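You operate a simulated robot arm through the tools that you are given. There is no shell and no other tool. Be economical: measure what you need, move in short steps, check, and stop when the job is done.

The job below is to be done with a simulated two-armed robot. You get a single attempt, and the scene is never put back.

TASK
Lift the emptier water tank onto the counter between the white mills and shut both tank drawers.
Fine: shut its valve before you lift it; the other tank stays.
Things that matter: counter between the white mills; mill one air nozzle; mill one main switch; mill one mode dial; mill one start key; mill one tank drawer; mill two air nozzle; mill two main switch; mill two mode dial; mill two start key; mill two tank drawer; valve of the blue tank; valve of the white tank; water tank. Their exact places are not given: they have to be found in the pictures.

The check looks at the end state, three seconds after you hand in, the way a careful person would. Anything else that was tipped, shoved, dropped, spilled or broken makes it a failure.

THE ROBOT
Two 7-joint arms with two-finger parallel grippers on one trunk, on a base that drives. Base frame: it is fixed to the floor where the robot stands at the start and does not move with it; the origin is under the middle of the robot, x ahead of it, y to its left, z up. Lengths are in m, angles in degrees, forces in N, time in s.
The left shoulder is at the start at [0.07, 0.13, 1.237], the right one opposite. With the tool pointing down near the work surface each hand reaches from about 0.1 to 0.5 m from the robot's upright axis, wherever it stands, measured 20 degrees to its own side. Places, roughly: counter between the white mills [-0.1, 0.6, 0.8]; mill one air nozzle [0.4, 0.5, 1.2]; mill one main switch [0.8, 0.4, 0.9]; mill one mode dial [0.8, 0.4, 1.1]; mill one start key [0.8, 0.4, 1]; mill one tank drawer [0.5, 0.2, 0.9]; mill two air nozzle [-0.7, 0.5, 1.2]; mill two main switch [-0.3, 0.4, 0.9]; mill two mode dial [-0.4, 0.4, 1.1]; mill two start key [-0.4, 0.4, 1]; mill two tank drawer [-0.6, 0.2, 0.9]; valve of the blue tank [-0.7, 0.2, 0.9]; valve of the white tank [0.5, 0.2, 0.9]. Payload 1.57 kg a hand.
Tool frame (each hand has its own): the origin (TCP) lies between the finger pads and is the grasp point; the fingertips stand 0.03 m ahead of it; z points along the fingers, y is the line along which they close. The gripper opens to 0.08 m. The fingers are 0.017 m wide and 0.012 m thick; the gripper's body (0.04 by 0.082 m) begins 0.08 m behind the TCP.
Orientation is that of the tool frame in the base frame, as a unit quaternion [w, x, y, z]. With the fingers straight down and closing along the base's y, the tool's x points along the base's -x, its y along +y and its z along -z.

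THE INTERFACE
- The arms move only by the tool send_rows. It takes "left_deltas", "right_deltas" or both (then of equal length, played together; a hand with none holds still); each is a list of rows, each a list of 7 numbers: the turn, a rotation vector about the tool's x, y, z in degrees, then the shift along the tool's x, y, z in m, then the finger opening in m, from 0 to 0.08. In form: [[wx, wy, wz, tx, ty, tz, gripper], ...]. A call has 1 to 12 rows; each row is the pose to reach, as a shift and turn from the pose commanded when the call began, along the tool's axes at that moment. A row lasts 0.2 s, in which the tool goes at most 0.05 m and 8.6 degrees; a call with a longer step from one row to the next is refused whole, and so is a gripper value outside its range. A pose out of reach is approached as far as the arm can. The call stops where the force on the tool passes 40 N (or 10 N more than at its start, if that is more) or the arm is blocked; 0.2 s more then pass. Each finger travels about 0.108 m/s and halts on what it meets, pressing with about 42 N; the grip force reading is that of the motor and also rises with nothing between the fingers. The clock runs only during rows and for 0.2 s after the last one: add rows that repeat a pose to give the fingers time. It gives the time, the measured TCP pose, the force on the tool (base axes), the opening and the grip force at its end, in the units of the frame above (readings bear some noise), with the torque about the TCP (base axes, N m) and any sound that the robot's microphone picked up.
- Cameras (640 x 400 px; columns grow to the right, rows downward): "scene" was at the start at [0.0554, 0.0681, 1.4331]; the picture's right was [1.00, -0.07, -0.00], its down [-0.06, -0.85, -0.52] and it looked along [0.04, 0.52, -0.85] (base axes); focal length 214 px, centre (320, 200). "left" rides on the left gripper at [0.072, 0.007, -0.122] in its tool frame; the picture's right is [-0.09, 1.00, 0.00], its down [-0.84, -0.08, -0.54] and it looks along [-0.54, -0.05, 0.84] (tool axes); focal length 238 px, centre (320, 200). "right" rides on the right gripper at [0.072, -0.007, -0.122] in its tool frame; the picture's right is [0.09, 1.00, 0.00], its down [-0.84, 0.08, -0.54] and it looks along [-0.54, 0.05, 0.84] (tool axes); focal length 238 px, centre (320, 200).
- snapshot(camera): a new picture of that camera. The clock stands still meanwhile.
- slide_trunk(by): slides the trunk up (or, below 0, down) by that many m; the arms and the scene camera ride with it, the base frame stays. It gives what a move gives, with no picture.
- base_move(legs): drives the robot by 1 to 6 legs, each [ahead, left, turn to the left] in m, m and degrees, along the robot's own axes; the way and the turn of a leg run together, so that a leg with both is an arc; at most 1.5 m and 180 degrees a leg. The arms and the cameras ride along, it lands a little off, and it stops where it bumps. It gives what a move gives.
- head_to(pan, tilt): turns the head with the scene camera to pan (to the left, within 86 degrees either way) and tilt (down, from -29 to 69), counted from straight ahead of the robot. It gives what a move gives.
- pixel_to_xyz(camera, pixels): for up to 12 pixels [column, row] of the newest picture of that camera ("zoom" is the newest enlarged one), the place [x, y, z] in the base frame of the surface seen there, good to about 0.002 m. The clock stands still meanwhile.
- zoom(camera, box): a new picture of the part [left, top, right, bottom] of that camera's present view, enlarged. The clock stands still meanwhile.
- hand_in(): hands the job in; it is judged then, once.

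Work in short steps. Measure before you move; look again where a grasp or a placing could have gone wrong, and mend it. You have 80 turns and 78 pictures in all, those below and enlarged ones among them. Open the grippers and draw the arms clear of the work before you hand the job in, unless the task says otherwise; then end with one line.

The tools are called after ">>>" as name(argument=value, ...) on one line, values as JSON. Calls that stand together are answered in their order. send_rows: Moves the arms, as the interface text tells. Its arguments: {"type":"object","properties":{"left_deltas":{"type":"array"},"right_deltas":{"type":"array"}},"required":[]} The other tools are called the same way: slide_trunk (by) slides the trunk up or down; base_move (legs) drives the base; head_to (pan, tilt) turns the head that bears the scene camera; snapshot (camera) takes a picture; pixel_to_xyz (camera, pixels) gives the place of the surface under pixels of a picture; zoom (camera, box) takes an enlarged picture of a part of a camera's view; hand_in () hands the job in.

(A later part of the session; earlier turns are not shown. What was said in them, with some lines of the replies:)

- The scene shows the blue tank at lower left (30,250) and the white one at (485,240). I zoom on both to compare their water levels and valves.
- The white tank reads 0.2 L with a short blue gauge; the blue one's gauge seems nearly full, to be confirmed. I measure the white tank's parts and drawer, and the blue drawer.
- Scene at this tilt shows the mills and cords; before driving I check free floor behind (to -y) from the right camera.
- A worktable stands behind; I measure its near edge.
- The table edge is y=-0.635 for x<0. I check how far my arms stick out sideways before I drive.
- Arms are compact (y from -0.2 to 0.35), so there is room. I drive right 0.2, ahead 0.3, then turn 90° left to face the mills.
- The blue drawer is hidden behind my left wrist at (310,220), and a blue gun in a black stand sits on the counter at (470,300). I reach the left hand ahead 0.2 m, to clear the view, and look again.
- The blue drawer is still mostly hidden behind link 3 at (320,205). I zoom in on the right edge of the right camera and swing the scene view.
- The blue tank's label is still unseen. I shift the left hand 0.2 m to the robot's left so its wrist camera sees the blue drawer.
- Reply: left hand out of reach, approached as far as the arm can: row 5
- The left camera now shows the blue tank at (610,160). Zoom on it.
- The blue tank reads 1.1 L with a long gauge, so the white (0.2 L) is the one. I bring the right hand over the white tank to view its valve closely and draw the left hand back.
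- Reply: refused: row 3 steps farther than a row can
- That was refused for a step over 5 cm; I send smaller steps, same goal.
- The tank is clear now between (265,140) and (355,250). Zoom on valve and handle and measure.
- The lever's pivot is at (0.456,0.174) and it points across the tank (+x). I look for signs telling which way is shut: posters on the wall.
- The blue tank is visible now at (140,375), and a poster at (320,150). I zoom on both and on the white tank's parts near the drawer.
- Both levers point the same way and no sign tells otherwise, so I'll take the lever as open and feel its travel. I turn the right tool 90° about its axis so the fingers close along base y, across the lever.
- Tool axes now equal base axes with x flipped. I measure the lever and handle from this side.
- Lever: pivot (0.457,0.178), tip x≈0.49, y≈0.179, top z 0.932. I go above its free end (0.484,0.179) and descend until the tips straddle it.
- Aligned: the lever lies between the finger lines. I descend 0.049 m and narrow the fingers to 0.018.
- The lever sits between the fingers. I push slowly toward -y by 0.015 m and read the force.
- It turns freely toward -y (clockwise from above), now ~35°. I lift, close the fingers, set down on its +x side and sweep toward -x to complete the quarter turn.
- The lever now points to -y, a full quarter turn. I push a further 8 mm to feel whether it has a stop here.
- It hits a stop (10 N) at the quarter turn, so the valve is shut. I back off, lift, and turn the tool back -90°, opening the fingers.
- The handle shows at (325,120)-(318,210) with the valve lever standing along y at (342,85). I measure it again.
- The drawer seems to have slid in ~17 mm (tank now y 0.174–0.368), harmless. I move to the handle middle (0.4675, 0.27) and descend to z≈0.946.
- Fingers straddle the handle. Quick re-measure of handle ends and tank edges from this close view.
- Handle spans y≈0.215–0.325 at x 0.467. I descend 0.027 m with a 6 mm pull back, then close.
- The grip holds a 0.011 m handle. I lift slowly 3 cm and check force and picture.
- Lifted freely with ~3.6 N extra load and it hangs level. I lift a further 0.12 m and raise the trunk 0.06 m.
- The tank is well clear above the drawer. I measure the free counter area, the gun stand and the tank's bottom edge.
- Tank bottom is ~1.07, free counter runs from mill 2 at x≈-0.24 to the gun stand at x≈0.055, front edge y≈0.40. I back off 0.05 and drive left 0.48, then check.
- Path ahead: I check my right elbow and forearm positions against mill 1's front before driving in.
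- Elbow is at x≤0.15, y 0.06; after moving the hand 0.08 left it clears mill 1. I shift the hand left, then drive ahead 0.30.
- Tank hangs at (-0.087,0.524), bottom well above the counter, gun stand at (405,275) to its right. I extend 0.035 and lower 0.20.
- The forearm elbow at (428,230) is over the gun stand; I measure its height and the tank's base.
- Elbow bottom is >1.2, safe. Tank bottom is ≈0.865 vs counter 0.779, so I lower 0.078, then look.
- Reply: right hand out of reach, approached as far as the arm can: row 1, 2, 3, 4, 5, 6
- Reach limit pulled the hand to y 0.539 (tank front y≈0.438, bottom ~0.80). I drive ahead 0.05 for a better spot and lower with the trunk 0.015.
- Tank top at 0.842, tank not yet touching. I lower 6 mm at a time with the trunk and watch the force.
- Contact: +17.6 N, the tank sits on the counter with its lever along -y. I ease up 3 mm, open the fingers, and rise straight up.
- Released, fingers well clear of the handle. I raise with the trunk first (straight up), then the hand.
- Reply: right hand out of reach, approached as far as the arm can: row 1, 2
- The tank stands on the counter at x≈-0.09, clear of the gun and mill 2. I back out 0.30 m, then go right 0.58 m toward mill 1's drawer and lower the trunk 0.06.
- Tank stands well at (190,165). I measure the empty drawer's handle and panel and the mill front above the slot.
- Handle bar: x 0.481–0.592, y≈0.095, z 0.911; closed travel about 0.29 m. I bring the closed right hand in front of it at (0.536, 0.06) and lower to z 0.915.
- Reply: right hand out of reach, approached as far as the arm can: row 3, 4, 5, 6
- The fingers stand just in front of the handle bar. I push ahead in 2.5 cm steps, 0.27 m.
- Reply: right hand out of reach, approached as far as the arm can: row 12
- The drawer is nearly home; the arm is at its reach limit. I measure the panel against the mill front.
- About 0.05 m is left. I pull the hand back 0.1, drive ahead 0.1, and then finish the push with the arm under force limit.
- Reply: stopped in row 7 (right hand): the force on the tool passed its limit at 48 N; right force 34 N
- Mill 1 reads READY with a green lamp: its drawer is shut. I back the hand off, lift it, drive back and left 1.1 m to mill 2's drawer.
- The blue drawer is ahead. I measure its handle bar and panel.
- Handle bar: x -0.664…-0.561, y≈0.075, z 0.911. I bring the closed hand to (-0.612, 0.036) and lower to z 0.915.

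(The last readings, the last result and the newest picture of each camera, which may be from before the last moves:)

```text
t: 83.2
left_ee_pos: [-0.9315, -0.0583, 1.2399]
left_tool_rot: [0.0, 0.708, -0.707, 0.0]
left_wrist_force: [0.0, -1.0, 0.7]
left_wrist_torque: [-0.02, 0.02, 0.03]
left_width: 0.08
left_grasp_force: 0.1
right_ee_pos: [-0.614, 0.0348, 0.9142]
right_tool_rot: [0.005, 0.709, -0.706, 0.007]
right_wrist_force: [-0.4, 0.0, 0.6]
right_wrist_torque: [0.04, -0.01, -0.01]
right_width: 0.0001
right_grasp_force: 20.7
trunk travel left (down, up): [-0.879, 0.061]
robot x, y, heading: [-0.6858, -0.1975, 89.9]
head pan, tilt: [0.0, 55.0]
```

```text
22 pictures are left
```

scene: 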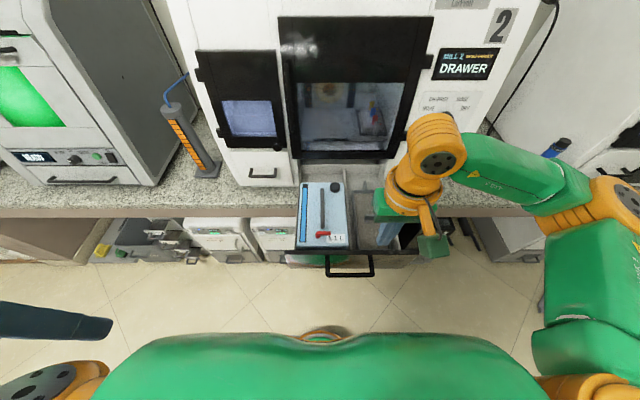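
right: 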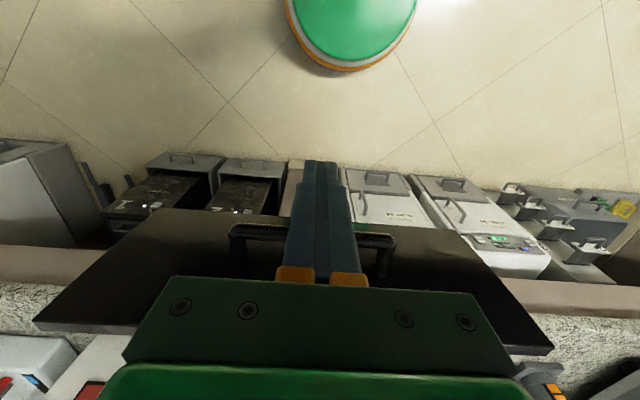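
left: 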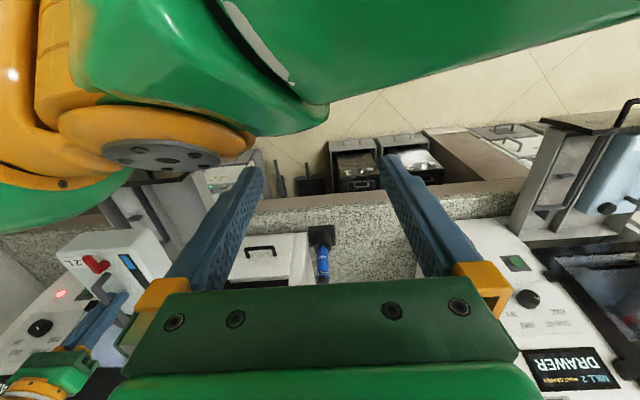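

Fingers are centred in front of the bar. I push gently (1.5–2.2 cm steps), since this tank holds water.

>>> send_rows(right_deltas=[[0, 0, 0, -0.012, 0, 0, 0], [0, 0, 0, -0.024, 0, 0, 0], [0, 0, 0, -0.036, 0, 0, 0], [0, 0, 0, -0.05, 0, 0, 0], [0, 0, 0, -0.065, 0, 0, 0], [0, 0, 0, -0.083, 0, 0, 0], [0, 0, 0, -0.103, 0, 0, 0], [0, 0, 0, -0.123, 0, 0, 0], [0, 0, 0, -0.143, 0, 0, 0], [0, 0, 0, -0.163, 0, 0, 0], [0, 0, 0, -0.18, 0, 0, 0], [0, 0, 0, -0.19, 0, 0, 0]])

>>> snapshot(camera="scene")

```text
t: 85.8
left_ee_pos: [-0.9331, -0.0601, 1.2401]
left_tool_rot: [-0.001, 0.708, -0.707, 0.0]
left_wrist_force: [0.1, -0.4, 0.8]
left_wrist_torque: [-0.01, 0.01, -0.02]
left_width: 0.08
left_grasp_force: 0.1
right_ee_pos: [-0.6136, 0.2235, 0.9124]
right_tool_rot: [0.006, 0.708, -0.706, 0.007]
right_wrist_force: [-0.2, -0.1, 0.2]
right_wrist_torque: [0.03, -0.04, -0.02]
right_width: 0.0001
right_grasp_force: 21.3
trunk travel left (down, up): [-0.879, 0.061]
robot x, y, heading: [-0.6896, -0.1957, 90.0]
head pan, tilt: [0.0, 55.0]
```

```text
21 pictures are left
```

scene: 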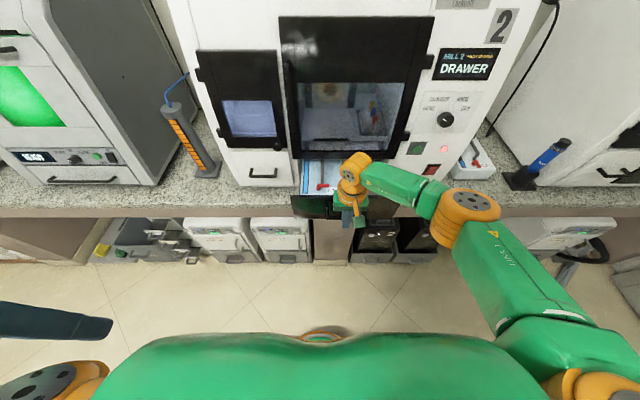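

The drawer slides in fine. I pull the hand back 0.13, drive ahead 0.14, and push the rest under force limit.

>>> send_rows(right_deltas=[[0, 0, 0, 0.03, 0, 0, 0], [0, 0, 0, 0.06, 0, 0, 0], [0, 0, 0, 0.1, 0, 0, 0], [0, 0, 0, 0.15, 0, 0, 0]])

>>> base_move(legs=[[0.14, 0, 0]])

>>> send_rows(right_deltas=[[0, 0, 0, -0.015, 0, 0, 0], [0, 0, 0, -0.03, 0, 0, 0], [0, 0, 0, -0.045, 0, 0, 0], [0, 0, 0, -0.06, 0, 0, 0], [0, 0, 0, -0.075, 0, 0, 0], [0, 0, 0, -0.09, 0, 0, 0], [0, 0, 0, -0.105, 0, 0, 0], [0, 0, 0, -0.12, 0, 0, 0], [0, 0, 0, -0.135, 0, 0, 0], [0, 0, 0, -0.15, 0, 0, 0], [0, 0, 0, -0.162, 0, 0, 0], [0, 0, 0, -0.172, 0, 0, 0]])

>>> snapshot(camera="scene")

```text
t: 86.8
left_ee_pos: [-0.9327, -0.0599, 1.2399]
left_tool_rot: [-0.001, 0.707, -0.707, -0.001]
left_wrist_force: [-0.1, 0.1, -0.4]
left_wrist_torque: [-0.02, 0.0, 0.0]
left_width: 0.08
left_grasp_force: 0.1
right_ee_pos: [-0.6134, 0.0731, 0.9144]
right_tool_rot: [0.005, 0.708, -0.706, 0.007]
right_wrist_force: [-0.1, 0.5, 0.1]
right_wrist_torque: [0.04, -0.02, -0.02]
right_width: 0.0003
right_grasp_force: 21.2
trunk travel left (down, up): [-0.879, 0.061]
robot x, y, heading: [-0.686, -0.1909, 89.9]
head pan, tilt: [0.0, 55.0]
```

```text
t: 88.1
left_ee_pos: [-0.9316, 0.0777, 1.2394]
left_tool_rot: [-0.001, 0.707, -0.707, -0.001]
left_wrist_force: [0.4, -0.1, 0.1]
left_wrist_torque: [0.01, 0.03, 0.0]
left_width: 0.0799
left_grasp_force: 0.1
right_ee_pos: [-0.6133, 0.2109, 0.9155]
right_tool_rot: [0.004, 0.708, -0.706, 0.007]
right_wrist_force: [-0.2, 0.1, 0.1]
right_wrist_torque: [0.02, -0.03, 0.01]
right_width: 0.0
right_grasp_force: 21.4
trunk travel left (down, up): [-0.879, 0.061]
robot x, y, heading: [-0.6875, -0.0568, 89.9]
head pan, tilt: [0.0, 55.0]
```

```text
t: 90.7
left_ee_pos: [-0.9329, 0.0662, 1.2421]
left_tool_rot: [0.005, -0.707, 0.707, 0.005]
left_wrist_force: [-1.3, 0.9, -0.6]
left_wrist_torque: [-0.04, 0.03, 0.01]
left_width: 0.0798
left_grasp_force: 0.1
right_ee_pos: [-0.6152, 0.3731, 0.9159]
right_tool_rot: [0.006, 0.708, -0.706, 0.006]
right_wrist_force: [0.1, -37.7, -7.3]
right_wrist_torque: [-0.43, -0.36, -0.02]
right_width: 0.0
right_grasp_force: 21.5
trunk travel left (down, up): [-0.879, 0.061]
robot x, y, heading: [-0.6858, -0.0575, 90.0]
head pan, tilt: [0.0, 55.0]
```

```text
20 pictures are left
```

scene: 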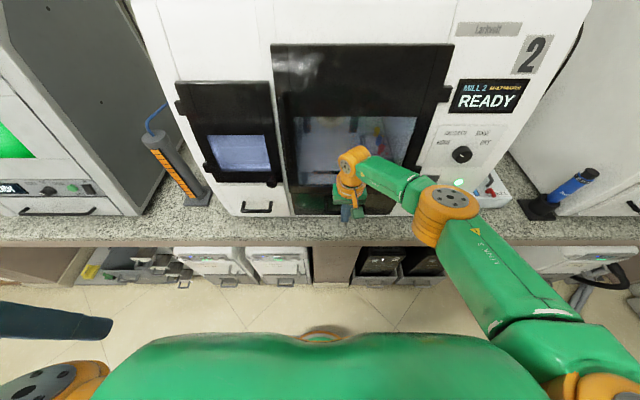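

Mill 2 reads READY too: its drawer is shut. I withdraw the hand, open the gripper, back away, and take a final look at everything.

>>> send_rows(right_deltas=[[0, 0, 0, 0.02, 0, 0, 0], [0, 0, 0, 0.06, 0, 0, 0], [0, 0, 0, 0.1, 0, -0.02, 0.02], [0, 0, 0, 0.13, 0, -0.06, 0.05], [0, 0, 0, 0.15, 0, -0.1, 0.08], [0, 0, 0, 0.15, 0, -0.14, 0.08]])

>>> base_move(legs=[[-0.16, 0, 0], [0, -0.6, 0]])

>>> head_to(pan=0, tilt=35)

>>> snapshot(camera="scene")

>>> zoom(camera="scene", box=[220, 160, 420, 300])

```text
t: 92.1
left_ee_pos: [-0.9325, 0.0799, 1.2396]
left_tool_rot: [0.001, -0.707, 0.707, 0.0]
left_wrist_force: [0.1, 0.1, -0.3]
left_wrist_torque: [-0.02, 0.02, 0.01]
left_width: 0.0803
left_grasp_force: 0.0
right_ee_pos: [-0.6141, 0.2377, 1.0556]
right_tool_rot: [0.006, 0.708, -0.706, 0.007]
right_wrist_force: [-0.6, 0.2, 0.1]
right_wrist_torque: [0.03, 0.02, 0.05]
right_width: 0.0801
right_grasp_force: 0.2
trunk travel left (down, up): [-0.879, 0.061]
robot x, y, heading: [-0.688, -0.0598, 90.0]
head pan, tilt: [0.0, 55.0]
```

```text
t: 96.5
left_ee_pos: [-0.3272, -0.0796, 1.2403]
left_tool_rot: [0.001, -0.707, 0.707, 0.0]
left_wrist_force: [-0.3, 0.3, 0.3]
left_wrist_torque: [0.01, -0.04, 0.0]
left_width: 0.0801
left_grasp_force: 0.1
right_ee_pos: [-0.0085, 0.0789, 1.0559]
right_tool_rot: [0.004, 0.708, -0.707, 0.008]
right_wrist_force: [0.8, 0.3, 0.0]
right_wrist_torque: [0.02, -0.04, 0.01]
right_width: 0.0799
right_grasp_force: 0.1
trunk travel left (down, up): [-0.879, 0.061]
robot x, y, heading: [-0.0835, -0.2148, 90.2]
head pan, tilt: [0.0, 55.0]
```

```text
t: 97.4
left_ee_pos: [-0.3253, -0.08, 1.2385]
left_tool_rot: [0.0, 0.707, -0.707, -0.001]
left_wrist_force: [0.3, 0.7, 0.4]
left_wrist_torque: [0.03, 0.0, -0.02]
left_width: 0.0801
left_grasp_force: 0.0
right_ee_pos: [-0.0074, 0.077, 1.0559]
right_tool_rot: [0.006, 0.708, -0.706, 0.007]
right_wrist_force: [0.0, 0.0, -0.6]
right_wrist_torque: [-0.01, 0.02, 0.0]
right_width: 0.08
right_grasp_force: 0.1
trunk travel left (down, up): [-0.879, 0.061]
robot x, y, heading: [-0.0819, -0.2182, 89.8]
head pan, tilt: [0.0, 35.0]
```

```text
19 pictures are left
```

scene: 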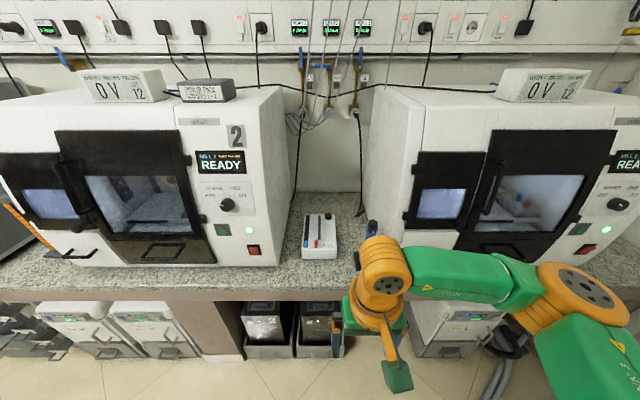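

```text
2.86 times, centred on (320, 230) of scene
```

zoom: 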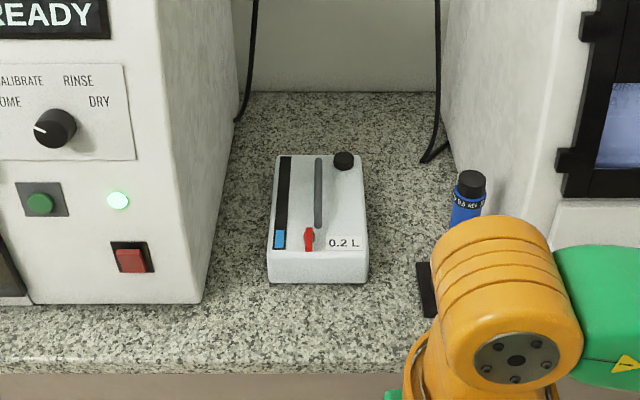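

Everything is in place: both mills read READY, the white tank stands upright on the counter with its lever at the stop, and both arms are clear. I hand in.

>>> hand_in()

```text
The job is handed in.
```

The white 0.2 L tank is on the counter between the mills and both drawers are shut (both mills read READY). Its valve is turned to its stop, which I took as shut because nothing in the pictures marks which way is shut.
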